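You operate a simulated robot arm through the tools that you are given. There is no shell and no other tool.

The job below is to be done with a simulated robot arm. You get a single attempt, and the scene is never put back.

Task
Mix a base in the measuring jug: sugar, milk, then cream.
Fine: one full purple measure of sugar first, milk to the 200 ml line, cream to the 300 ml line; measure and both jugs go back. Set down upright: blue jug, cream jug.

The check looks at the end state, three seconds after you hand in, the way a careful person would. Anything else that was tipped, shoved, dropped, spilled or broken makes it a failure.

Robot
A 6-joint arm with a two-finger gripper, fixed in place. Base frame: the origin is on the floor under the middle of its stand, x ahead of it, y to its left, z up; the work surface is at about z = 0.9. Lengths are in m, angles in degrees, forces in N, time in s.
With the tool pointing down near the work surface it reaches from about 0.14 to 0.68 m from the base axis. Its first joint turns from -66.0 to 66.0 degrees. Payload 2.45 kg.
The tool frame sits at the grasp point between the pads (the TCP): z along the fingers, y along the line on which they close. The tips reach 0.03 m beyond it. The gripper opens to 0.106 m; its body begins 0.079 m behind the TCP.
Orientation is told as [roll, pitch, yaw] about the base's x, y, z axes, in that order, counted from this pose: with the fingers straight down and closing along the base's y, the tool's x points along the base's -x, its y along +y and its z along -z.

Tools
- The arm moves only by the tool step_arm. Its arguments are lists of equal length, an entry for each row: "offset": the shift along the base's x, y, z in units of 40 mm (1.0 is 40 mm), a list of three; "delta_rot": the turn, a rotation vector about the base's x, y, z in units of 5 degrees (1.0 is 5 degrees), a list of three; "claw": the opening, from 0 (shut) to 1 (fully open). In form: {"offset": [[tx, ty, tz], ...], "delta_rot": [[ax, ay, az], ...], "claw": [claw, ...]}. A call has 1 to 20 rows; each row shifts and turns the commanded pose from where the row before left it. A call with a number of a shift or a turn outside -1 to 1 is refused whole. A row lasts 0.2 s, in which the tool goes at most 0.05 m and 8.6 degrees; a call with a longer step from one row to the next is refused whole, and so is a gripper value outside its range. Where a pose cannot be reached the arm comes as near as it can. A force on the tool above 40 N (or 10 N above the force at the start of the call, whichever is more), or a blocked arm, ends the call early, and 0.2 s more pass. Each finger travels about 0.153 m/s and halts on what it meets, pressing with about 44 N; the grip force reading is that of the motor and also rises with nothing between the fingers. The clock runs only during rows and for 0.2 s after the last one: add rows that do not move to give the fingers time. The reply holds the time, the measured pose of the TCP, the force on the tool along the base axes, the opening and the grip force, in the units named above and with some noise, with the torque about the TCP (base axes, N m) and any sound that the robot's microphone picked up.
- Cameras (640 x 400 px; columns grow to the right, rows downward): "scene" is fixed at [0.0715, 0.4291, 1.4056]; the picture's right is [-0.58, -0.81, 0.00], its down [-0.46, 0.33, -0.83] and it looks along [0.67, -0.48, -0.56] (base axes); focal length 214 px, centre (320, 200). "wrist" rides on the gripper at [0.076, -0.002, -0.106] in the tool frame; the picture's right is [0.02, 1.00, 0.00], its down [-0.78, 0.02, -0.62] and it looks along [-0.62, 0.01, 0.78] (tool axes); focal length 247 px, centre (320, 200).
- camera(camera): a new picture of that camera. The clock stands still meanwhile.
- pixel_to_xyz(camera, pixels): for up to 12 pixels [column, row] of the newest picture of that camera ("zoom" is the newest enlarged one), the place [x, y, z] in the base frame of the surface seen there, good to about 0.002 m. The clock stands still meanwhile.
- zoom(camera, box): a new picture of the part [left, top, right, bottom] of that camera's present view, enlarged. The clock stands still meanwhile.
- job_done(): hands the job in; it is judged then, once.

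Unless the task says otherwise, let go and move clear before handing in.

The tools are called after "Call:" as name(argument=value, ...) on one line, values as JSON. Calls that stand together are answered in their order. step_arm: Moves the arm, as the interface text tells. Its arguments: {"type":"object","properties":{"offset":{"type":"array"},"delta_rot":{"type":"array"},"claw":{"type":"array"}},"required":["offset","delta_rot","claw"]} The other tools are called the same way: camera (camera) takes a picture; pixel_to_xyz (camera, pixels) gives the place of the surface under pixels of a picture; zoom (camera, box) takes an enlarged picture of a part of a camera's view; job_done () hands the job in.

At the start:

```text
clock: 0.0
eef_pos: [0.3777, 0.1034, 1.325]
tcp_rot: [-0.1, -0.2, -0.2]
contact_force: [0.7, -0.2, 0.2]
ft_torque: [-0.01, -0.01, 0.0]
opening: 0.106
grip_force: 0.1
```

scene: 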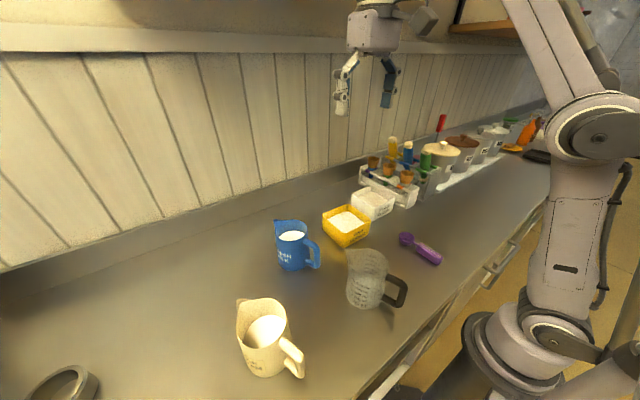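
wrist: 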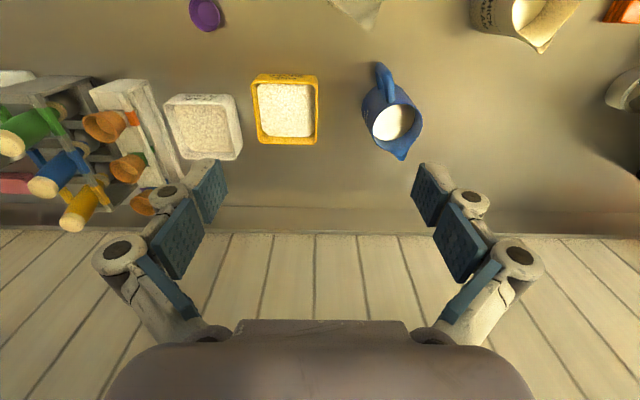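

The first pictures show the blue jug near (292,245), cream jug near (265,340), clear measuring jug near (370,280), yellow and white tubs, and a purple scoop near (420,248). I'll zoom in to read the labels and details.

Call:
zoom(camera="scene", box=[220, 200, 460, 350])

Call:
zoom(camera="scene", box=[300, 160, 460, 260])

Call:
zoom(camera="scene", box=[200, 275, 400, 400])

Call:
zoom(camera="wrist", box=[150, 0, 640, 200])

```text
2.67 times, centred on (340, 275) of scene
```

zoom: 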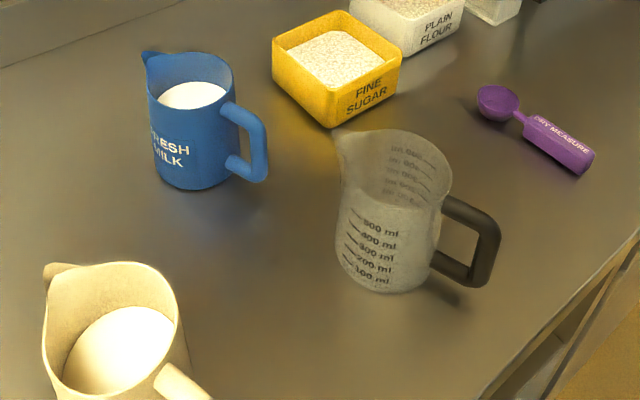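

```text
4.00 times, centred on (380, 210) of scene
```

zoom: 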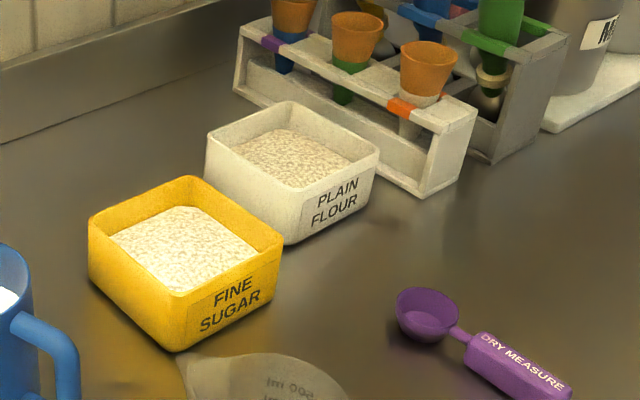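

```text
3.20 times, centred on (300, 338) of scene
```

zoom: 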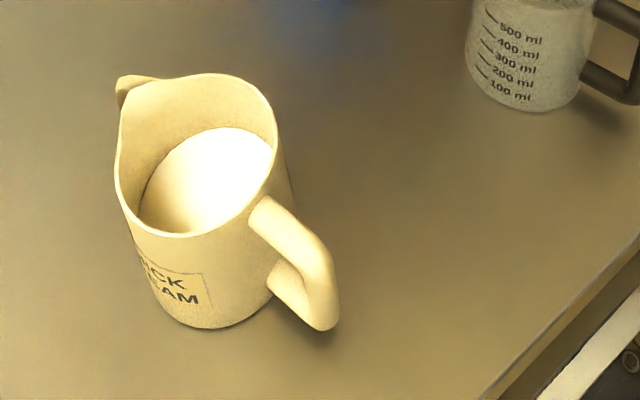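

```text
1.31 times, centred on (395, 100) of wrist
```

zoom: 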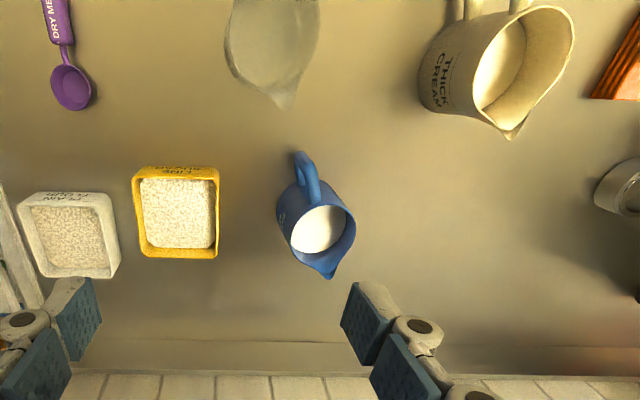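

Labels are clear: yellow tub is fine sugar, white is plain flour (not to be used), blue jug is milk, and the cream-coloured jug is thick cream. Next I measure the places of the objects.

Call:
pixel_to_xyz(camera="scene", pixels=[[406, 239], [401, 235], [411, 235], [417.6, 245.7], [425, 251], [432, 256], [438, 262], [347.5, 249.5], [388, 270], [362, 309], [406, 287], [395, 284]])

Call:
pixel_to_xyz(camera="scene", pixels=[[277, 222], [291, 237], [307, 228], [312, 240], [317, 258], [292, 270], [347, 222], [323, 215], [351, 205], [370, 224], [343, 233], [343, 246]])

Call:
pixel_to_xyz(camera="scene", pixels=[[240, 301], [266, 330], [285, 312], [262, 348], [284, 340], [296, 352], [302, 375], [262, 376], [265, 299], [70, 380], [238, 325], [242, 340]])

```text
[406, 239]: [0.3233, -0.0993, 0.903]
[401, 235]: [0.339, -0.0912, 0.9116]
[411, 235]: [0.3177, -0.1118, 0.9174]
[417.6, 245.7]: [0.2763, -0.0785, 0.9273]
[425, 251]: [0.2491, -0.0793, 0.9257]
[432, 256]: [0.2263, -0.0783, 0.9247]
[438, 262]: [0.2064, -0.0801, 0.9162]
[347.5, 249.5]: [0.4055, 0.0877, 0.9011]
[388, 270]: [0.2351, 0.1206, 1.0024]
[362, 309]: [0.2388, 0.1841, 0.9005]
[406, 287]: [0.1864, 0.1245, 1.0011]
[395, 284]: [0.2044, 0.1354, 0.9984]
```

```text
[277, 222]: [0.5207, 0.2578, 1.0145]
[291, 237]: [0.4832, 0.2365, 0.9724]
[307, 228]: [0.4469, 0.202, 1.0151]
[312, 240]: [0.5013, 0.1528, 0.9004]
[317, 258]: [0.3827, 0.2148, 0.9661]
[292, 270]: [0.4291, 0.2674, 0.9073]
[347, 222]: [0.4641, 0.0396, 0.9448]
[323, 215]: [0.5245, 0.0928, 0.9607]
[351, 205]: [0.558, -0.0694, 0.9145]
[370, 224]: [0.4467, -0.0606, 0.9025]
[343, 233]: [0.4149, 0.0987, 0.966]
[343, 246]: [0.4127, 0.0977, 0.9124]
```

```text
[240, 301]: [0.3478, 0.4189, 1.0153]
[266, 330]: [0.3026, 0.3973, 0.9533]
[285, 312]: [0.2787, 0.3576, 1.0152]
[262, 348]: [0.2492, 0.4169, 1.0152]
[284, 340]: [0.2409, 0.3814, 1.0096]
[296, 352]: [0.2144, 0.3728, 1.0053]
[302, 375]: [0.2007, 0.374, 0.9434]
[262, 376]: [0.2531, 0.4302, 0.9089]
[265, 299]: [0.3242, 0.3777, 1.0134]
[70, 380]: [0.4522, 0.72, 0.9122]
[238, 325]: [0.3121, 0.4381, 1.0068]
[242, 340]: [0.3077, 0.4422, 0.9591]
```

The layout is: scoop bowl near (0.32,-0.10) with handle toward -x, measuring jug near (0.28,0.13), blue jug (0.455,0.235), cream jug (0.29,0.40), all with handles toward the robot. I zoom tightly for finer geometry before moving.

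Call:
zoom(camera="scene", box=[390, 225, 454, 265])

Call:
pixel_to_xyz(camera="zoom", pixels=[[110, 130], [155, 80], [200, 90], [240, 120], [225, 165], [170, 175], [270, 195], [320, 190], [340, 240], [300, 250], [470, 330], [490, 290]])

```text
10.00 times, centred on (422, 245) of scene
```

zoom: 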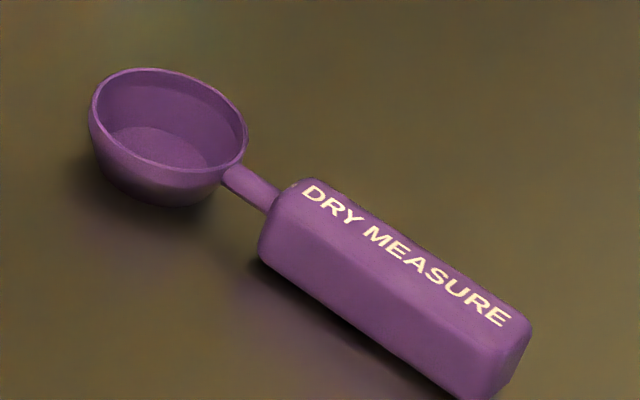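

```text
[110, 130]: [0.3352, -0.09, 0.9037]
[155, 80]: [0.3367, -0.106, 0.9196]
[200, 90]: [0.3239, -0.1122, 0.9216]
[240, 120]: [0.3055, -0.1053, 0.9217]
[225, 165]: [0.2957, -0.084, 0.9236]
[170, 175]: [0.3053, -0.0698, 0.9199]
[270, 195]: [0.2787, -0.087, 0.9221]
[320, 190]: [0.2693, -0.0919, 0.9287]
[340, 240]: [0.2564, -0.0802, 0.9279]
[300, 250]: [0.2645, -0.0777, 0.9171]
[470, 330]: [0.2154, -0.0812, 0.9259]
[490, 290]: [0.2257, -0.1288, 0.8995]
```

The scoop is a flat-bottomed cup (rim z about 0.9215) with a thick box handle. I'll pick handle top edges to get its axis and width, and more bowl rim points.

Call:
pixel_to_xyz(camera="zoom", pixels=[[285, 215], [308, 186], [480, 358], [528, 322], [460, 375], [400, 285], [430, 258], [350, 205], [375, 340], [97, 100], [245, 135], [150, 172]])

Call:
zoom(camera="scene", box=[310, 190, 390, 240])

Call:
pixel_to_xyz(camera="zoom", pixels=[[105, 190], [130, 180], [255, 125], [310, 130], [478, 265], [265, 420], [260, 360], [280, 260], [200, 240], [400, 270], [290, 180], [440, 260]])

```text
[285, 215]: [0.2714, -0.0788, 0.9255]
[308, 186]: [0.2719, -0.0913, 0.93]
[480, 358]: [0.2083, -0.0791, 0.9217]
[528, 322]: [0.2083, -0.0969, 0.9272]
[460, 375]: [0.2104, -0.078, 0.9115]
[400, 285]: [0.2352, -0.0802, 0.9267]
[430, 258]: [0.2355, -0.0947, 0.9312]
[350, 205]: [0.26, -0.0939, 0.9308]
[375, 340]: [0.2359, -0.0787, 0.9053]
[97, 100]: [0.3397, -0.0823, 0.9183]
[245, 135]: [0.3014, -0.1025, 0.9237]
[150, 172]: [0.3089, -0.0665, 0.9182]
```

```text
8.00 times, centred on (350, 215) of scene
```

zoom: 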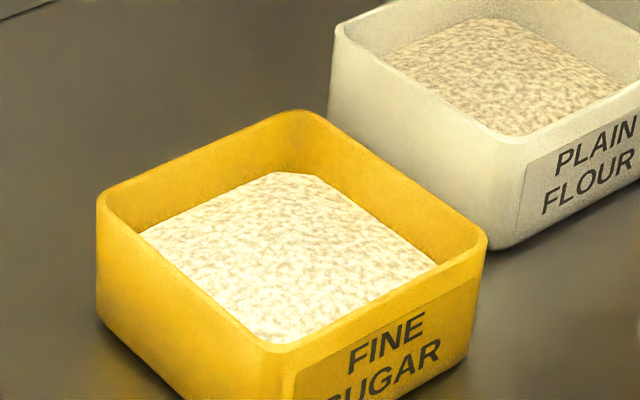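

```text
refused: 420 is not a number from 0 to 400
```

Scoop handle spans x 0.206–0.272, centre y about -0.0875, 0.019 wide, top z 0.930; bowl centre about (0.320,-0.088). Now the sugar tub corners from the zoom.

Call:
pixel_to_xyz(camera="zoom", pixels=[[102, 195], [130, 180], [270, 117], [310, 118], [475, 240], [265, 352], [300, 350], [280, 260], [200, 240], [400, 270], [290, 190], [440, 262]])

Call:
zoom(camera="scene", box=[335, 240, 415, 315])

Call:
pixel_to_xyz(camera="zoom", pixels=[[100, 80], [200, 75], [300, 100], [380, 170], [370, 220], [150, 170], [250, 230], [420, 220], [500, 280], [550, 250], [400, 330], [300, 260]])

```text
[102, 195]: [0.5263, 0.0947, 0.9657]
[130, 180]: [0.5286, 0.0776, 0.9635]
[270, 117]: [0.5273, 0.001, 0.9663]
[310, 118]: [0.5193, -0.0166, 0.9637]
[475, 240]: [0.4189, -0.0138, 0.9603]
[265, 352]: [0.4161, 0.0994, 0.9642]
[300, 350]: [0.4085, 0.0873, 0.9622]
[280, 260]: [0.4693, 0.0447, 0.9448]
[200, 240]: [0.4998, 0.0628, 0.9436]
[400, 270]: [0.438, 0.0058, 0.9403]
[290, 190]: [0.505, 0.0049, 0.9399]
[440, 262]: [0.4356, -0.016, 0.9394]
```

```text
5.33 times, centred on (375, 278) of scene
```

zoom: 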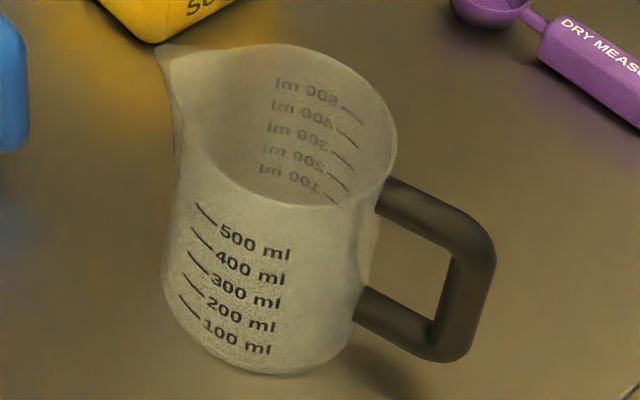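

```text
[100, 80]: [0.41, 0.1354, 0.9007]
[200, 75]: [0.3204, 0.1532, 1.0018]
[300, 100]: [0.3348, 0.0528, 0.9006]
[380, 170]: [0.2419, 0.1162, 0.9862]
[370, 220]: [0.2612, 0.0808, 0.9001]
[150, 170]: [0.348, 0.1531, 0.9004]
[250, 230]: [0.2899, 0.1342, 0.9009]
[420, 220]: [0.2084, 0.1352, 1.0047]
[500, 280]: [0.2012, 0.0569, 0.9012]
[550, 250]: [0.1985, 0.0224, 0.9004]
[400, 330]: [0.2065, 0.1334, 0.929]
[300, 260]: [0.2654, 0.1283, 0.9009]
```

The tub is axis-aligned (x 0.413–0.528, y -0.015–0.10, rim z 0.965, sugar surface about 0.943); measuring jug centre is about (0.273,0.144), rim z 1.003. I move the tool above the scoop to look and test reach.

Call:
step_arm(offset=[[-0.53, -0.68, -0.8], [-0.53, -0.68, -0.8], [-0.53, -0.68, -0.8], [-0.53, -0.68, -0.8], [-0.53, -0.68, -0.8], [-0.53, -0.68, -0.8], [-0.53, -0.68, -0.8], [0, 0, 0]], delta_rot=[[0, 0, 0], [0, 0, 0], [0, 0, 0], [0, 0, 0], [0, 0, 0], [0, 0, 0], [0, 0, 0], [0, 0, 0]], claw=[1, 1, 1, 1, 1, 1, 1, 1])

Call:
camera(camera="wrist")

Call:
camera(camera="scene")

```text
clock: 1.8
eef_pos: [0.2266, -0.0869, 1.098]
tcp_rot: [-0.1, -0.1, 0.0]
contact_force: [0.0, 0.0, -0.6]
ft_torque: [-0.05, 0.01, 0.0]
opening: 0.1062
grip_force: 0.0
```

```text
taken
```

wrist: 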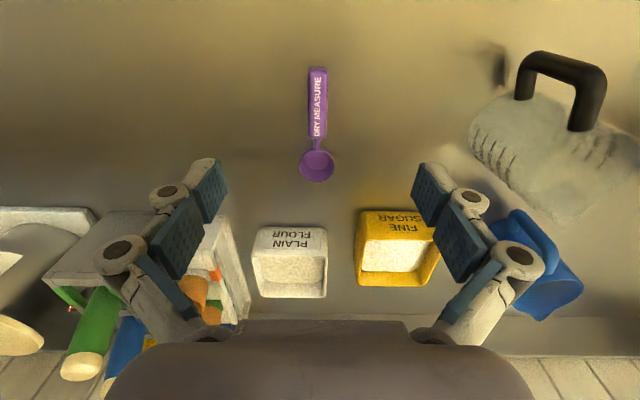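

```text
taken
```

scene: 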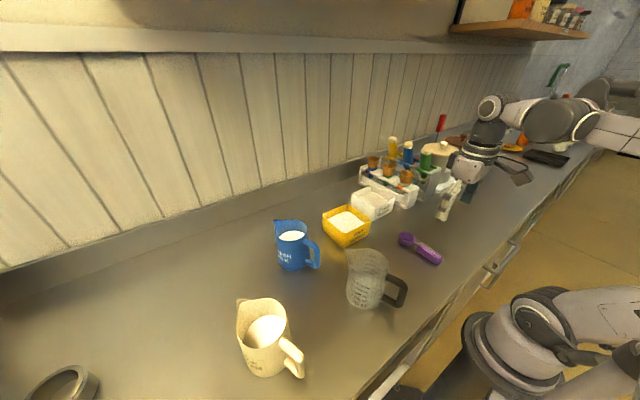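

At z≈1.10 above the scoop the arm is fine; the wrist picture shows the scoop at (316,120). I test how far the tool can pitch (tool pointing forward) here in free air.

Call:
step_arm(offset=[[0, 0, 0], [0, 0, 0], [0, 0, 0], [0, 0, 0], [0, 0, 0], [0, 0, 0], [0, 0, 0], [0, 0, 0], [0, 0, 0]], delta_rot=[[0, -1, 0], [0, -1, 0], [0, -1, 0], [0, -1, 0], [0, -1, 0], [0, -1, 0], [0, -1, 0], [0, -1, 0], [0, 0, 0]], claw=[1, 1, 1, 1, 1, 1, 1, 1, 1])

Call:
camera(camera="scene")

Call:
camera(camera="wrist")

```text
clock: 3.8
eef_pos: [0.2425, -0.098, 1.1036]
tcp_rot: [0.0, -40.1, -0.1]
contact_force: [0.1, 0.2, -0.5]
ft_torque: [0.0, 0.01, -0.03]
opening: 0.106
grip_force: 0.1
out of reach, approached as far as the arm can: row 7, 8
```

```text
taken
```

scene: 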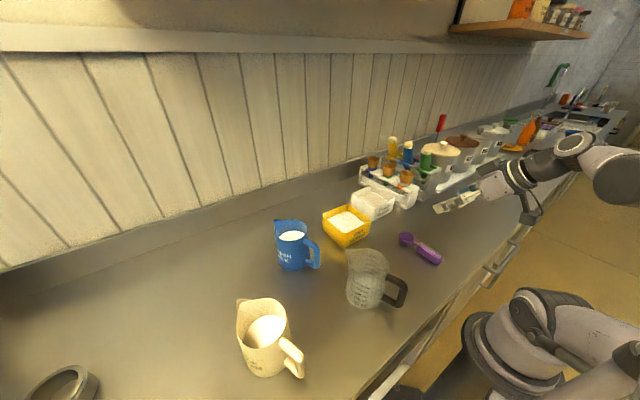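

```text
taken
```

wrist: 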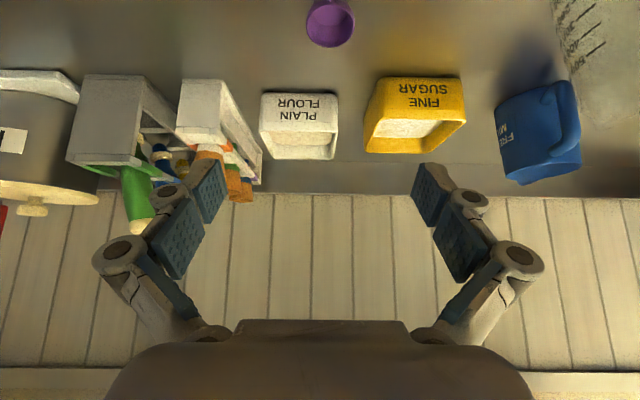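

At pitch -40 the arm ran to its inner reach limit, so about -25 is usable near the scoop. Now I test the dump orientation range above the measuring jug (yaw 75, positive pitch) in free air, well above everything.

Call:
step_arm(offset=[[0, 0, 1], [0, 0, 1], [0, 0, 1], [0, 0.3, 0], [0, 0.3, 0], [0, 0.3, 0], [0, 0.3, 0], [0, 0.3, 0], [0, 0.3, 0], [0, 0.3, 0], [0, 0.3, 0], [0, 0.3, 0], [0, 0.3, 0], [0, 0.3, 0], [0, 0.3, 0], [0, 0.3, 0], [0, 0.3, 0], [0, 0.3, 0]], delta_rot=[[0, 1, 0], [0, 1, 0], [0, 1, 0], [0, 0, 1], [0, 0, 1], [0, 0, 1], [0, 0, 1], [0, 0, 1], [0, 0, 1], [0, 0, 1], [0, 0, 1], [0, 0, 1], [0, 0, 1], [0, 0, 1], [0, 0, 1], [0, 0, 1], [0, 0, 1], [0, 0, 1]], claw=[1, 1, 1, 1, 1, 1, 1, 1, 1, 1, 1, 1, 1, 1, 1, 1, 1, 1])

Call:
camera(camera="scene")

Call:
camera(camera="wrist")

```text
clock: 7.6
eef_pos: [0.2422, 0.0816, 1.2254]
tcp_rot: [-0.1, -25.1, 75.0]
contact_force: [0.5, -0.6, 0.0]
ft_torque: [0.01, 0.06, 0.0]
opening: 0.1061
grip_force: 0.1
```

```text
taken
```

scene: 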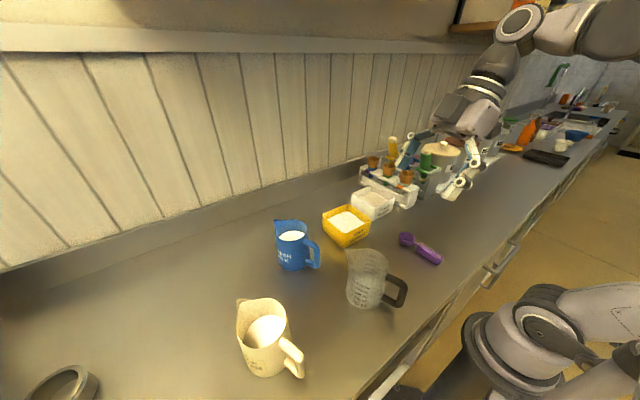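

```text
taken
```

wrist: 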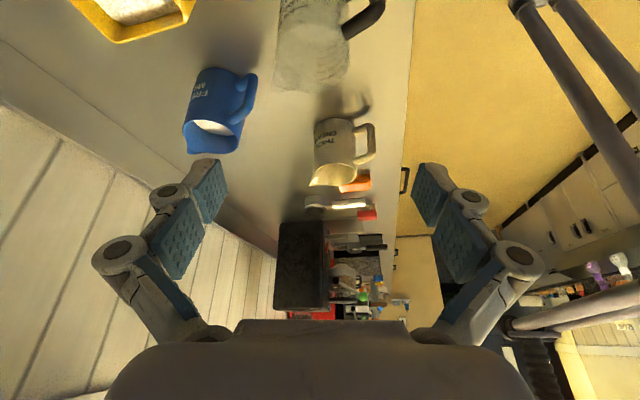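

The arm holds yaw 75, pitch -25 there. Now I tilt up to pitch +65 in the same plane to check the dump/pour range.

Call:
step_arm(offset=[[0, 0, 0], [0, 0, 0], [0, 0, 0], [0, 0, 0], [0, 0, 0], [0, 0, 0], [0, 0, 0], [0, 0, 0], [0, 0, 0], [0, 0, 0], [0, 0, 0], [0, 0, 0], [0, 0, 0], [0, 0, 0], [0, 0, 0], [0, 0, 0], [0, 0, 0], [0, 0, 0], [0, 0, 0]], delta_rot=[[-0.966, 0.259, 0], [-0.966, 0.259, 0], [-0.966, 0.259, 0], [-0.966, 0.259, 0], [-0.966, 0.259, 0], [-0.966, 0.259, 0], [-0.966, 0.259, 0], [-0.966, 0.259, 0], [-0.966, 0.259, 0], [-0.966, 0.259, 0], [-0.966, 0.259, 0], [-0.966, 0.259, 0], [-0.966, 0.259, 0], [-0.966, 0.259, 0], [-0.966, 0.259, 0], [-0.966, 0.259, 0], [-0.966, 0.259, 0], [-0.966, 0.259, 0], [0, 0, 0]], claw=[1, 1, 1, 1, 1, 1, 1, 1, 1, 1, 1, 1, 1, 1, 1, 1, 1, 1, 1])

Call:
camera(camera="scene")

Call:
camera(camera="wrist")

```text
clock: 11.6
eef_pos: [0.2468, 0.0723, 1.224]
tcp_rot: [-0.6, 34.2, 74.9]
contact_force: [-0.1, -0.2, 0.2]
ft_torque: [-0.01, -0.02, -0.01]
opening: 0.1059
grip_force: 0.0
out of reach, approached as far as the arm can: row 12, 13, 14, 15, 16, 17, 18
```

```text
taken
```

scene: 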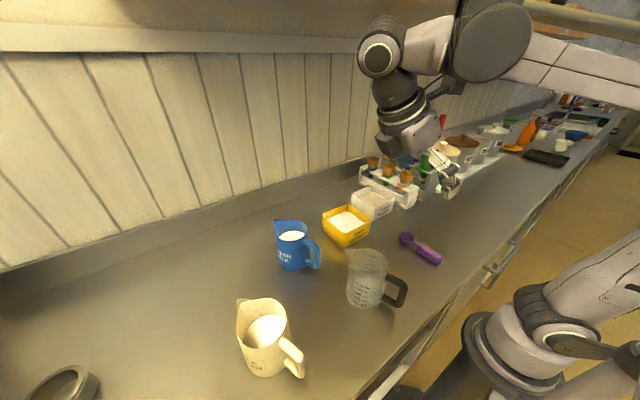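

```text
taken
```

wrist: 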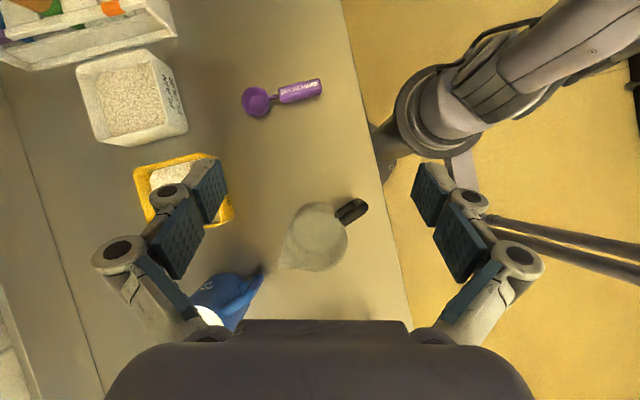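

With yaw 75 the pitch stops at about +34 (a wrist limit). I test the in-plane tilt instead: turn back to yaw 15 and pitch up further.

Call:
step_arm(offset=[[0, 0, 0], [0, 0, 0], [0, 0, 0], [0, 0, 0], [0, 0, 0], [0, 0, 0], [0, 0, 0], [0, 0, 0], [0, 0, 0], [0, 0, 0], [0, 0, 0], [0, 0, 0], [0, 0, 0]], delta_rot=[[0, 0, -1], [0, 0, -1], [0, 0, -1], [0, 0, -1], [0, 0, -1], [0, 0, -1], [0, 0, -1], [0, 0, -1], [0, 0, -1], [0, 0, -1], [0, 0, -1], [0, 0, -1], [0, 0, 0]], claw=[1, 1, 1, 1, 1, 1, 1, 1, 1, 1, 1, 1, 1])

Call:
step_arm(offset=[[0, 0, 0], [0, 0, 0], [0, 0, 0], [0, 0, 0], [0, 0, 0], [0, 0, 0], [0, 0, 0], [0, 0, 0], [0, 0, 0], [0, 0, 0], [0, 0, 0], [0, 0, 0]], delta_rot=[[-0.259, 0.966, 0], [-0.259, 0.966, 0], [-0.259, 0.966, 0], [-0.259, 0.966, 0], [-0.259, 0.966, 0], [-0.259, 0.966, 0], [-0.259, 0.966, 0], [-0.259, 0.966, 0], [-0.259, 0.966, 0], [-0.259, 0.966, 0], [-0.259, 0.966, 0], [0, 0, 0]], claw=[1, 1, 1, 1, 1, 1, 1, 1, 1, 1, 1, 1])

Call:
camera(camera="scene")

```text
clock: 14.4
eef_pos: [0.2847, -0.1112, 1.2251]
tcp_rot: [-2.6, 29.6, 15.0]
contact_force: [0.4, 0.5, 0.3]
ft_torque: [-0.02, 0.02, 0.01]
opening: 0.1059
grip_force: 0.1
out of reach, approached as far as the arm can: row 1, 2, 3, 4, 5, 6, 7, 8, 9, 10, 11, 12
```

```text
clock: 17.0
eef_pos: [0.2831, -0.1107, 1.2242]
tcp_rot: [-2.6, 29.6, 15.1]
contact_force: [0.4, -0.1, 0.2]
ft_torque: [-0.01, 0.01, -0.02]
opening: 0.106
grip_force: 0.0
out of reach, approached as far as the arm can: row 1, 2, 3, 4, 5, 6, 7, 8, 9, 10, 11
```

```text
taken
```

scene: 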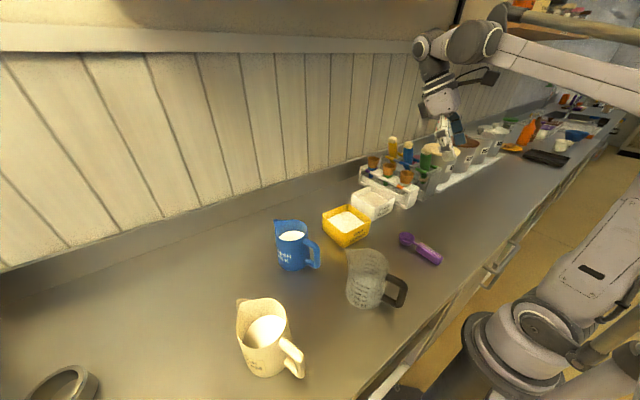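

The tool stops near pitch +30 at this height too, likely a wrist-to-forearm limit that eases lower down. I level the tool, descend to z≈1.10, and test positive pitch again.

Call:
step_arm(offset=[[0, 0.5, -0.5], [0, 0.5, -0.5], [0, 0.5, -0.5], [0, 0.5, -0.5], [0, 0.5, -0.5], [0, 0.5, -0.5], [0, 0.5, 0], [0, 0.5, 0], [0, 0.5, 0], [0, 0.5, 0], [0, 0, 0]], delta_rot=[[0.259, -0.966, 0], [0.259, -0.966, 0], [0.259, -0.966, 0], [0.259, -0.966, 0], [0.259, -0.966, 0], [0.259, -0.966, 0], [0, 0, 0], [0, 0, 0], [0, 0, 0], [0, 0, 0], [0, 0, 0]], claw=[1, 1, 1, 1, 1, 1, 1, 1, 1, 1, 1])

Call:
step_arm(offset=[[0, 0, 0], [0, 0, 0], [0, 0, 0], [0, 0, 0], [0, 0, 0], [0, 0, 0], [0, 0, 0], [0, 0, 0], [0, 0, 0], [0, 0, 0], [0, 0, 0], [0, 0, 0], [0, 0, 0], [0, 0, 0], [0, 0, 0]], delta_rot=[[-0.259, 0.966, 0], [-0.259, 0.966, 0], [-0.259, 0.966, 0], [-0.259, 0.966, 0], [-0.259, 0.966, 0], [-0.259, 0.966, 0], [-0.259, 0.966, 0], [-0.259, 0.966, 0], [-0.259, 0.966, 0], [-0.259, 0.966, 0], [-0.259, 0.966, 0], [-0.259, 0.966, 0], [-0.259, 0.966, 0], [-0.259, 0.966, 0], [0, 0, 0]], claw=[1, 1, 1, 1, 1, 1, 1, 1, 1, 1, 1, 1, 1, 1, 1])

Call:
camera(camera="scene")

```text
clock: 19.4
eef_pos: [0.2833, 0.0905, 1.1054]
tcp_rot: [-2.5, -0.4, 15.0]
contact_force: [0.3, -0.2, -0.3]
ft_torque: [0.02, 0.01, -0.02]
opening: 0.1059
grip_force: 0.1
```

```text
clock: 22.6
eef_pos: [0.2841, 0.0871, 1.1023]
tcp_rot: [-2.3, 25.1, 15.3]
contact_force: [0.0, -0.1, 0.1]
ft_torque: [-0.01, -0.02, 0.0]
opening: 0.1057
grip_force: 0.1
out of reach, approached as far as the arm can: row 6, 7, 8, 9, 10, 11, 12, 13, 14
```

```text
taken
```

scene: 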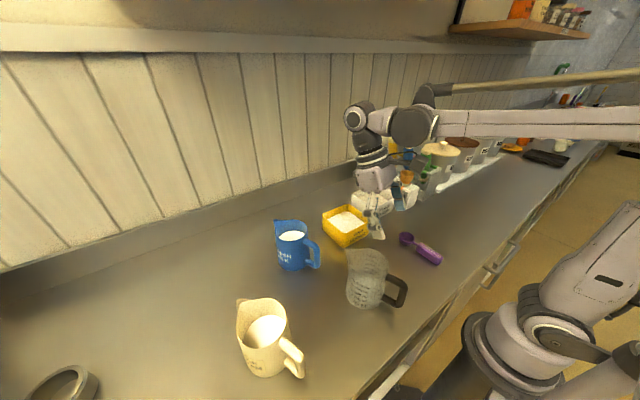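

At z≈1.10 near the jug the limit is about +25. I check the same limit farther out, at the sugar tub distance (x≈0.40), keeping well above everything.

Call:
step_arm(offset=[[0.5, -0.3, 0.3], [0.5, -0.3, 0.3], [0.5, -0.3, 0.3], [0.5, -0.3, 0.3], [0.5, -0.2, 0], [0.5, 0, 0], [0, 0, 0]], delta_rot=[[0, 0, -1], [0, 0, -1], [0, 0, -1], [0, 0, 0], [0, 0, 0], [0, 0, 0], [0, 0, 0]], claw=[1, 1, 1, 1, 1, 1, 1])

Call:
step_arm(offset=[[0, 0, 0], [0, 0, 0], [0, 0, 0], [0, 0, 0], [0, 0, 0], [0, 0, 0], [0, 0, 0], [0, 0, 0], [0, 0, 0]], delta_rot=[[0, 1, 0], [0, 1, 0], [0, 1, 0], [0, 1, 0], [0, 1, 0], [0, 1, 0], [0, 1, 0], [0, 1, 0], [0, 0, 0]], claw=[1, 1, 1, 1, 1, 1, 1, 1, 1])

Call:
camera(camera="scene")

Call:
camera(camera="wrist")

```text
clock: 24.2
eef_pos: [0.4056, 0.0301, 1.1506]
tcp_rot: [-2.2, 25.2, 0.2]
contact_force: [1.0, -0.2, -0.5]
ft_torque: [-0.01, 0.01, -0.02]
opening: 0.1059
grip_force: 0.0
```

```text
clock: 26.2
eef_pos: [0.4023, 0.0323, 1.152]
tcp_rot: [-1.0, 25.1, 0.9]
contact_force: [0.0, 0.7, 0.0]
ft_torque: [-0.01, 0.0, -0.03]
opening: 0.1058
grip_force: 0.1
out of reach, approached as far as the arm can: row 1, 2, 3, 4, 5, 6, 7, 8
```

```text
taken
```

scene: 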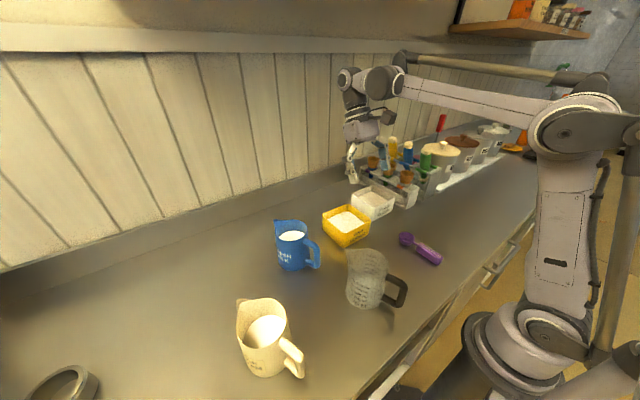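

```text
taken
```

wrist: 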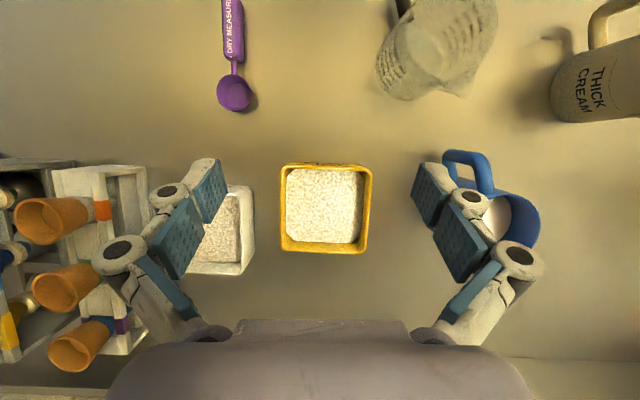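

The pitch ceiling (+25) seems to be a wrist bend limit, so the scoop should be emptied by rolling about its handle instead. I test roll in free air here.

Call:
step_arm(offset=[[0, 0, 0.5], [0, 0, 0.5], [0, 0, 0.5], [0, 0, 0], [0, 0, 0], [0, 0, 0]], delta_rot=[[0, -1, 0], [0, -1, 0], [0, -1, 0], [0, -1, 0], [0, -1, 0], [0, 0, 0]], claw=[1, 1, 1, 1, 1, 1])

Call:
step_arm(offset=[[0, 0, 0], [0, 0, 0], [0, 0, 0], [0, 0, 0], [0, 0, 0], [0, 0, 0], [0, 0, 0], [0, 0, 0], [0, 0, 0], [0, 0, 0], [0, 0, 0], [0, 0, 0], [0, 0, 0], [0, 0, 0], [0, 0, 0], [0, 0, 0], [0, 0, 0], [0, 0, 0], [0, 0, 0], [0, 0, 0]], delta_rot=[[1, 0, 0], [1, 0, 0], [1, 0, 0], [1, 0, 0], [1, 0, 0], [1, 0, 0], [1, 0, 0], [1, 0, 0], [1, 0, 0], [1, 0, 0], [1, 0, 0], [1, 0, 0], [1, 0, 0], [1, 0, 0], [1, 0, 0], [1, 0, 0], [1, 0, 0], [1, 0, 0], [1, 0, 0], [1, 0, 0]], claw=[1, 1, 1, 1, 1, 1, 1, 1, 1, 1, 1, 1, 1, 1, 1, 1, 1, 1, 1, 1])

Call:
camera(camera="scene")

```text
clock: 27.6
eef_pos: [0.4023, 0.0332, 1.2125]
tcp_rot: [-1.4, 0.1, 0.8]
contact_force: [0.2, -0.3, -0.1]
ft_torque: [-0.01, 0.02, 0.03]
opening: 0.1063
grip_force: 0.0
```

```text
clock: 31.8
eef_pos: [0.4041, 0.0358, 1.2122]
tcp_rot: [98.7, -0.7, 0.0]
contact_force: [0.9, -0.3, 0.7]
ft_torque: [0.03, 0.0, 0.0]
opening: 0.106
grip_force: 0.1
out of reach, approached as far as the arm can: row 18
```

```text
taken
```

scene: 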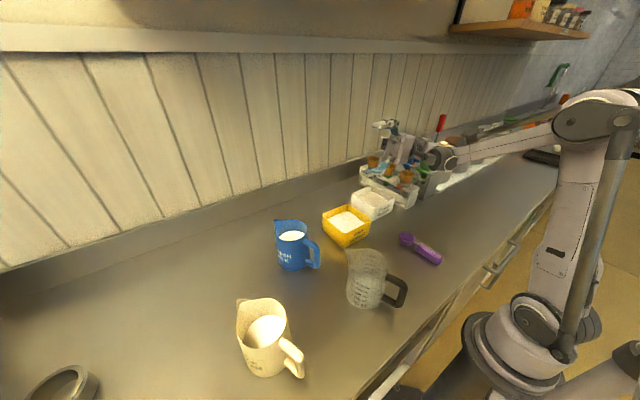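

Roll to +98 works, so tilting out of the arm's plane is fine. Next I unroll, go over the space near the measuring jug, and test a pour posture (yaw -53, then pitch up), since a body grip of the jugs from above would pour that way.

Call:
step_arm(offset=[[0, 0, 0.2], [0, 0, 0.2], [0, 0, 0.2], [0, 0, 0.2], [0, 0, 0.2], [0, 0, 0], [0, 0, 0], [0, 0, 0], [0, 0, 0], [0, 0, 0], [0, 0, 0], [0, 0, 0], [0, 0, 0], [0, 0, 0], [0, 0, 0], [0, 0, 0], [0, 0, 0], [0, 0, 0], [0, 0, 0], [0, 0, 0]], delta_rot=[[-1, 0, 0], [-1, 0, 0], [-1, 0, 0], [-1, 0, 0], [-1, 0, 0], [-1, 0, 0], [-1, 0, 0], [-1, 0, 0], [-1, 0, 0], [-1, 0, 0], [-1, 0, 0], [-1, 0, 0], [-1, 0, 0], [-1, 0, 0], [-1, 0, 0], [-1, 0, 0], [-1, 0, 0], [-1, 0, 0], [-1, 0, 0], [-0.7, 0, 0]], claw=[1, 1, 1, 1, 1, 1, 1, 1, 1, 1, 1, 1, 1, 1, 1, 1, 1, 1, 1, 1])

Call:
step_arm(offset=[[-0.5, 0.5, 0], [-0.5, 0.5, 0], [-0.5, 0.5, 0], [-0.5, 0.5, 0], [-0.5, 0.5, 0], [-0.5, 0.5, 0], [-0.5, 0.5, 0], [0, 0.5, 0], [0, 0, 0], [0, 0, 0], [0, 0, 0], [0, 0, 0]], delta_rot=[[0, 0, -1], [0, 0, -1], [0, 0, -1], [0, 0, -1], [0, 0, -1], [0, 0, -1], [0, 0, -1], [0, 0, -1], [0, 0, -1], [0, 0, -1], [0, 0, -0.6], [0, 0, 0]], claw=[1, 1, 1, 1, 1, 1, 1, 1, 1, 1, 1, 1])

Call:
step_arm(offset=[[0, 0, 0], [0, 0, 0], [0, 0, 0], [0, 0, 0], [0, 0, 0], [0, 0, 0], [0, 0, 0], [0, 0, 0], [0, 0, 0], [0, 0, 0], [0, 0, 0], [0, 0, 0], [0, 0, 0], [0, 0, 0], [0, 0, 0], [0, 0, 0], [0, 0, 0], [0, 0, 0], [0, 0, 0]], delta_rot=[[0.8, 0.6, 0], [0.8, 0.6, 0], [0.8, 0.6, 0], [0.8, 0.6, 0], [0.8, 0.6, 0], [0.8, 0.6, 0], [0.8, 0.6, 0], [0.8, 0.6, 0], [0.8, 0.6, 0], [0.8, 0.6, 0], [0.8, 0.6, 0], [0.8, 0.6, 0], [0.8, 0.6, 0], [0.8, 0.6, 0], [0.8, 0.6, 0], [0.8, 0.6, 0], [0.8, 0.6, 0], [0.8, 0.6, 0], [0, 0, 0]], claw=[1, 1, 1, 1, 1, 1, 1, 1, 1, 1, 1, 1, 1, 1, 1, 1, 1, 1, 1])

Call:
camera(camera="scene")

```text
clock: 36.0
eef_pos: [0.4055, 0.0338, 1.2524]
tcp_rot: [0.0, 0.1, 0.7]
contact_force: [-0.3, 0.7, -0.3]
ft_torque: [-0.02, -0.02, -0.01]
opening: 0.1061
grip_force: 0.1
```

```text
clock: 38.6
eef_pos: [0.2647, 0.1947, 1.2535]
tcp_rot: [0.1, 0.1, -52.3]
contact_force: [-0.3, 0.5, 0.3]
ft_torque: [-0.03, 0.01, -0.01]
opening: 0.106
grip_force: 0.1
```

```text
clock: 42.6
eef_pos: [0.2541, 0.2596, 1.2515]
tcp_rot: [102.9, 89.1, 49.4]
contact_force: [-1.3, 0.4, -0.8]
ft_torque: [-0.02, 0.01, 0.0]
opening: 0.106
grip_force: 0.1
out of reach, approached as far as the arm can: row 12, 13, 14, 15, 16, 17
```

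```text
taken
```

scene: 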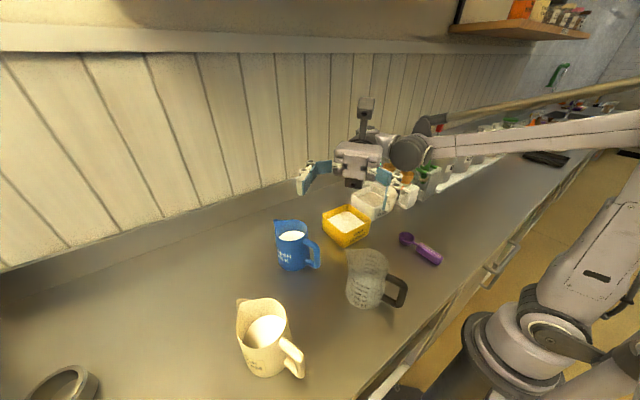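

The tool reached a 90° tilt only with a shifted position; this fits a limit of about 115° between forearm and tool. A pour toward -y (yaw -90) with the jug on the +y side should avoid it, so I untilt and test that.

Call:
step_arm(offset=[[0, 0, 0], [0, 0, 0], [0, 0, 0], [0, 0, 0], [0, 0, 0], [0, 0, 0], [0, 0, 0], [0, 0, 0], [0, 0, 0], [0, 0, 0], [0, 0, 0], [0, 0, 0], [0, 0, 0], [0, 0, 0], [0, 0, 0], [0, 0, 0], [0, 0, 0], [0, 0, 0], [0, 0, 0]], delta_rot=[[-0.8, -0.6, 0], [-0.8, -0.6, 0], [-0.8, -0.6, 0], [-0.8, -0.6, 0], [-0.8, -0.6, 0], [-0.8, -0.6, 0], [-0.8, -0.6, 0], [-0.8, -0.6, 0], [-0.8, -0.6, 0], [-0.8, -0.6, 0], [-0.8, -0.6, 0], [-0.8, -0.6, 0], [-0.8, -0.6, 0], [-0.8, -0.6, 0], [-0.8, -0.6, 0], [-0.8, -0.6, 0], [-0.8, -0.6, 0], [-0.8, -0.6, 0], [0, 0, 0]], claw=[1, 1, 1, 1, 1, 1, 1, 1, 1, 1, 1, 1, 1, 1, 1, 1, 1, 1, 1])

```text
clock: 46.6
eef_pos: [0.2557, 0.2574, 1.2534]
tcp_rot: [0.1, 0.0, -52.3]
contact_force: [-0.2, -0.3, 0.3]
ft_torque: [-0.01, 0.01, 0.03]
opening: 0.1061
grip_force: 0.2
```

Back to tool-down at yaw -52. Now turn to yaw -90 near (0.273,0.205,1.20) and tilt about +x up to 90° to verify the pour posture.

Call:
step_arm(offset=[[0.06, -0.17, -0.17], [0.06, -0.17, -0.17], [0.06, -0.17, -0.17], [0.06, -0.17, -0.17], [0.06, -0.17, -0.17], [0.06, -0.17, -0.17], [0.06, -0.17, -0.17], [0, -0.1, -0.1], [0, 0, 0]], delta_rot=[[0, 0, -1], [0, 0, -1], [0, 0, -1], [0, 0, -1], [0, 0, -1], [0, 0, -1], [0, 0, -1], [0, 0, -0.54], [0, 0, 0]], claw=[1, 1, 1, 1, 1, 1, 1, 1, 1])

Call:
step_arm(offset=[[0, 0, 0], [0, 0, 0], [0, 0, 0], [0, 0, 0], [0, 0, 0], [0, 0, 0], [0, 0, 0], [0, 0, 0], [0, 0, 0], [0, 0, 0], [0, 0, 0], [0, 0, 0], [0, 0, 0], [0, 0, 0], [0, 0, 0], [0, 0, 0], [0, 0, 0], [0, 0, 0]], delta_rot=[[1, 0, 0], [1, 0, 0], [1, 0, 0], [1, 0, 0], [1, 0, 0], [1, 0, 0], [1, 0, 0], [1, 0, 0], [1, 0, 0], [1, 0, 0], [1, 0, 0], [1, 0, 0], [1, 0, 0], [1, 0, 0], [1, 0, 0], [1, 0, 0], [1, 0, 0], [0, 0, 0]], claw=[1, 1, 1, 1, 1, 1, 1, 1, 1, 1, 1, 1, 1, 1, 1, 1, 1, 1])

Call:
camera(camera="scene")

Call:
camera(camera="wrist")

```text
clock: 48.6
eef_pos: [0.2711, 0.2085, 1.2]
tcp_rot: [0.1, 0.1, -90.0]
contact_force: [0.2, -0.4, 0.2]
ft_torque: [-0.04, -0.01, -0.01]
opening: 0.1062
grip_force: 0.0
```

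```text
clock: 52.4
eef_pos: [0.2716, 0.2058, 1.2]
tcp_rot: [0.9, 85.2, -89.2]
contact_force: [-0.4, -0.8, 0.6]
ft_torque: [-0.03, 0.01, -0.06]
opening: 0.1061
grip_force: 0.1
```

```text
taken
```

scene: 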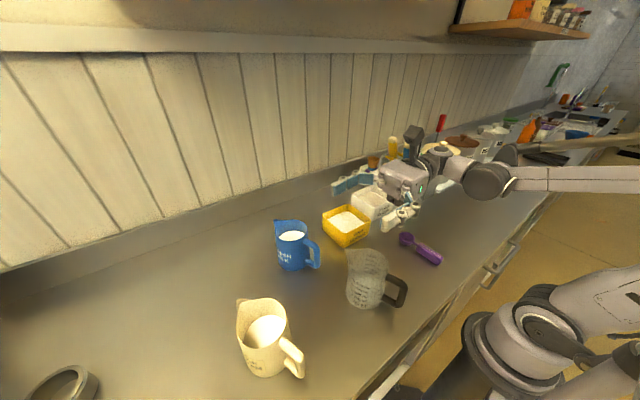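

```text
taken
```

wrist: 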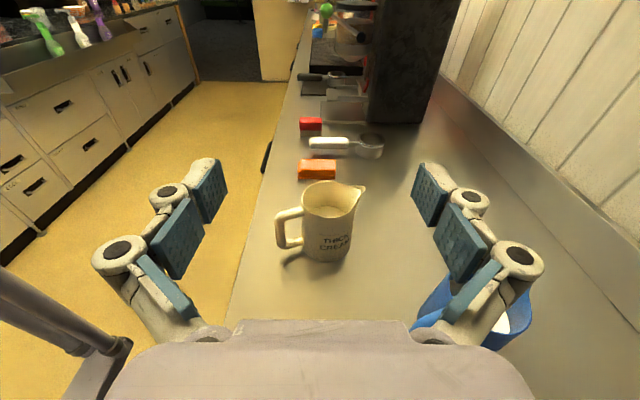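

The yaw -90 posture tilts to 85° with no reach trouble, so jugs can be gripped by the body and poured toward -y. Now I untilt, turn back to yaw 0 and go above the scoop.

Call:
step_arm(offset=[[0, 0, 0], [0, 0, 0], [0, 0, 0], [0, 0, 0], [0, 0, 0], [0, 0, 0], [0, 0, 0], [0, 0, 0], [0, 0, 0], [0, 0, 0], [0, 0, 0], [0, 0, 0], [0, 0, 0], [0, 0, 0], [0, 0, 0], [0, 0, 0], [0, 0, 0]], delta_rot=[[-1, 0, 0], [-1, 0, 0], [-1, 0, 0], [-1, 0, 0], [-1, 0, 0], [-1, 0, 0], [-1, 0, 0], [-1, 0, 0], [-1, 0, 0], [-1, 0, 0], [-1, 0, 0], [-1, 0, 0], [-1, 0, 0], [-1, 0, 0], [-1, 0, 0], [-1, 0, 0], [-1, 0, 0]], claw=[1, 1, 1, 1, 1, 1, 1, 1, 1, 1, 1, 1, 1, 1, 1, 1, 1])

Call:
step_arm(offset=[[-0.03, -0.41, 0], [-0.03, -0.41, 0], [-0.03, -0.41, 0], [-0.03, -0.41, 0], [-0.03, -0.41, 0], [-0.03, -0.41, 0], [-0.03, -0.41, 0], [-0.03, -0.41, 0], [-0.03, -0.41, 0], [-0.03, -0.41, 0], [-0.03, -0.41, 0], [-0.03, -0.41, 0], [-0.03, -0.41, -0.3], [-0.03, -0.41, -0.3], [-0.03, -0.41, -0.3], [-0.03, -0.41, -0.3], [-0.03, -0.41, -0.3], [-0.03, -0.41, -0.3], [0, 0, 0]], delta_rot=[[0, 0, 1], [0, 0, 1], [0, 0, 1], [0, 0, 1], [0, 0, 1], [0, 0, 1], [0, 0, 1], [0, 0, 1], [0, 0, 1], [0, 0, 1], [0, 0, 1], [0, 0, 1], [0, 0, 1], [0, 0, 1], [0, 0, 1], [0, 0, 1], [0, 0, 1], [0, 0, 1], [0, 0, 0]], claw=[1, 1, 1, 1, 1, 1, 1, 1, 1, 1, 1, 1, 1, 1, 1, 1, 1, 1, 1])

Call:
camera(camera="wrist")

```text
clock: 56.0
eef_pos: [0.2728, 0.2055, 1.2013]
tcp_rot: [0.3, 0.1, -89.9]
contact_force: [0.3, -0.4, -0.8]
ft_torque: [-0.01, 0.02, -0.04]
opening: 0.106
grip_force: 0.1
```

```text
clock: 60.0
eef_pos: [0.2506, -0.0853, 1.1279]
tcp_rot: [0.1, 0.0, 0.0]
contact_force: [-0.2, 0.2, -0.3]
ft_torque: [0.02, 0.03, -0.02]
opening: 0.106
grip_force: 0.0
```

```text
taken
```

wrist: 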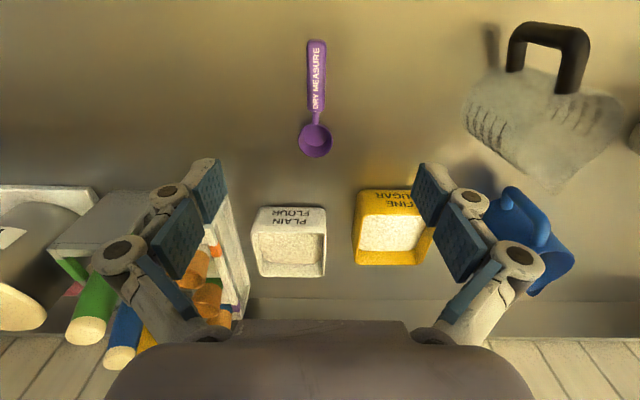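

The scoop is in clear view at (316,75) handle and (315,140) bowl. I measure it from this viewpoint to fix the grasp point.

Call:
pixel_to_xyz(camera="wrist", pixels=[[309, 45], [324, 45], [317, 42], [316, 75], [310, 75], [323, 75], [316, 105], [315, 140], [300, 138], [331, 138], [315, 125], [315, 155]])

Call:
zoom(camera="wrist", box=[260, 20, 388, 180])

```text
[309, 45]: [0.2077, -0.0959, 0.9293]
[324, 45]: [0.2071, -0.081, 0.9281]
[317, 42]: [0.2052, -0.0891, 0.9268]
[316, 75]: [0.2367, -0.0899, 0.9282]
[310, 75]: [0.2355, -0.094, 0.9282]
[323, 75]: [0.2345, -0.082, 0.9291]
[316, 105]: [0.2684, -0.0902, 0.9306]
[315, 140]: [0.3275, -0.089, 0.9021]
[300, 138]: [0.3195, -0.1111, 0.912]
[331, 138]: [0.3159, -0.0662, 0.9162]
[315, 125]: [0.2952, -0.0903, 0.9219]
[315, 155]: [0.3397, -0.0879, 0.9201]
```

```text
2.50 times, centred on (324, 100) of wrist
```

zoom: 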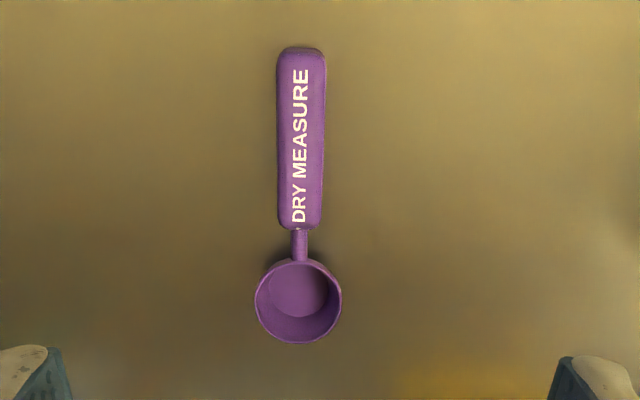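

Scoop handle centreline is y≈-0.0886; I'll grip at x≈0.232. I descend to z≈1.0 with pitch -25 first.

Call:
step_arm(offset=[[-0.093, -0.017, -0.64], [-0.093, -0.017, -0.64], [-0.093, -0.017, -0.64], [-0.093, -0.017, -0.64], [-0.093, -0.017, -0.64], [0, 0, 0]], delta_rot=[[0, -1, 0], [0, -1, 0], [0, -1, 0], [0, -1, 0], [0, -1, 0], [0, 0, 0]], claw=[0.8, 0.6, 0.5, 0.5, 0.5, 0.5])

Call:
camera(camera="scene")

Call:
camera(camera="wrist")

```text
clock: 61.4
eef_pos: [0.2319, -0.0928, 1.0002]
tcp_rot: [0.1, -25.0, 0.1]
contact_force: [-0.3, 0.4, -0.7]
ft_torque: [0.01, 0.01, 0.01]
opening: 0.0533
grip_force: 0.1
```

```text
taken
```

scene: 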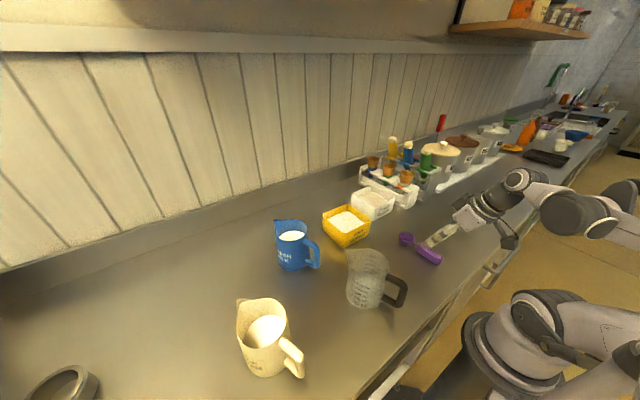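

```text
taken
```

wrist: 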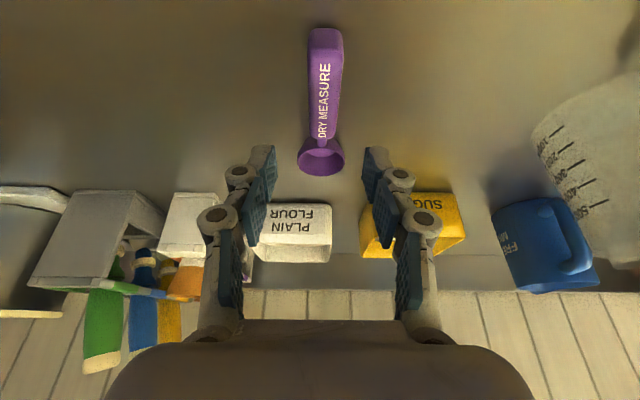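

The gripper straddles the handle but sits about 3 mm to its -y side (handle at column ~326). I correct +3 mm in y and descend to z≈0.942.

Call:
step_arm(offset=[[0, 0.04, -0.5], [0, 0.035, -0.5], [0, 0, -0.45], [0, 0, 0]], delta_rot=[[0, 0, 0], [0, 0, 0], [0, 0, 0], [0, 0, 0]], claw=[0.5, 0.5, 0.5, 0.5])

Call:
camera(camera="wrist")

Call:
zoom(camera="scene", box=[380, 200, 508, 280])

```text
clock: 62.4
eef_pos: [0.2309, -0.0889, 0.9412]
tcp_rot: [0.2, -24.9, 0.1]
contact_force: [-0.7, 0.5, -0.2]
ft_torque: [0.0, -0.01, -0.01]
opening: 0.0529
grip_force: 0.0
```

```text
taken
```

wrist: 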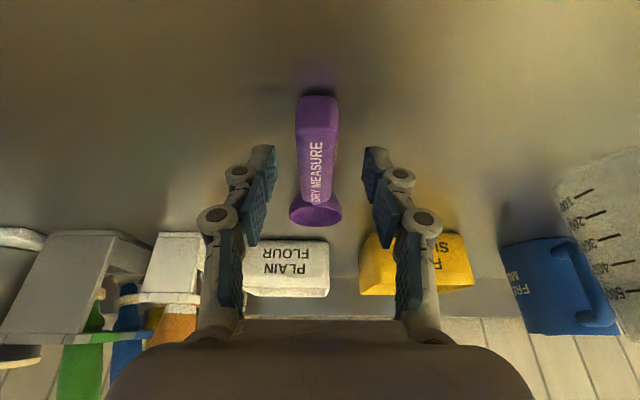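

```text
5.00 times, centred on (444, 240) of scene
```

zoom: 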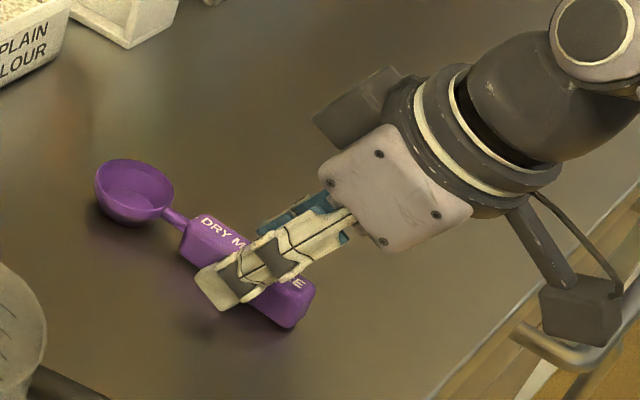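

The fingers straddle the middle of the handle (zoom (260,265)) without touching the table. I close on it.

Call:
step_arm(offset=[[0, 0, 0], [0, 0, 0], [0, 0, 0], [0, 0, 0]], delta_rot=[[0, 0, 0], [0, 0, 0], [0, 0, 0], [0, 0, 0]], claw=[0.3, 0, 0, 0])

Call:
zoom(camera="scene", box=[380, 200, 508, 280])

```text
clock: 63.4
eef_pos: [0.2307, -0.0876, 0.9417]
tcp_rot: [0.2, -25.0, 0.1]
contact_force: [-1.0, -0.9, -0.3]
ft_torque: [0.0, 0.01, 0.0]
opening: 0.0207
grip_force: 43.9
```

```text
5.00 times, centred on (444, 240) of scene
```

zoom: 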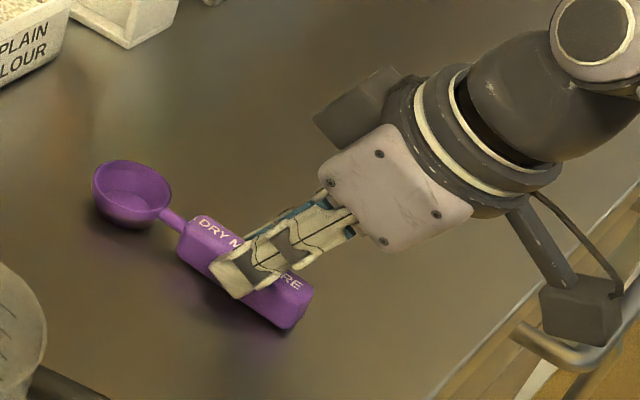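

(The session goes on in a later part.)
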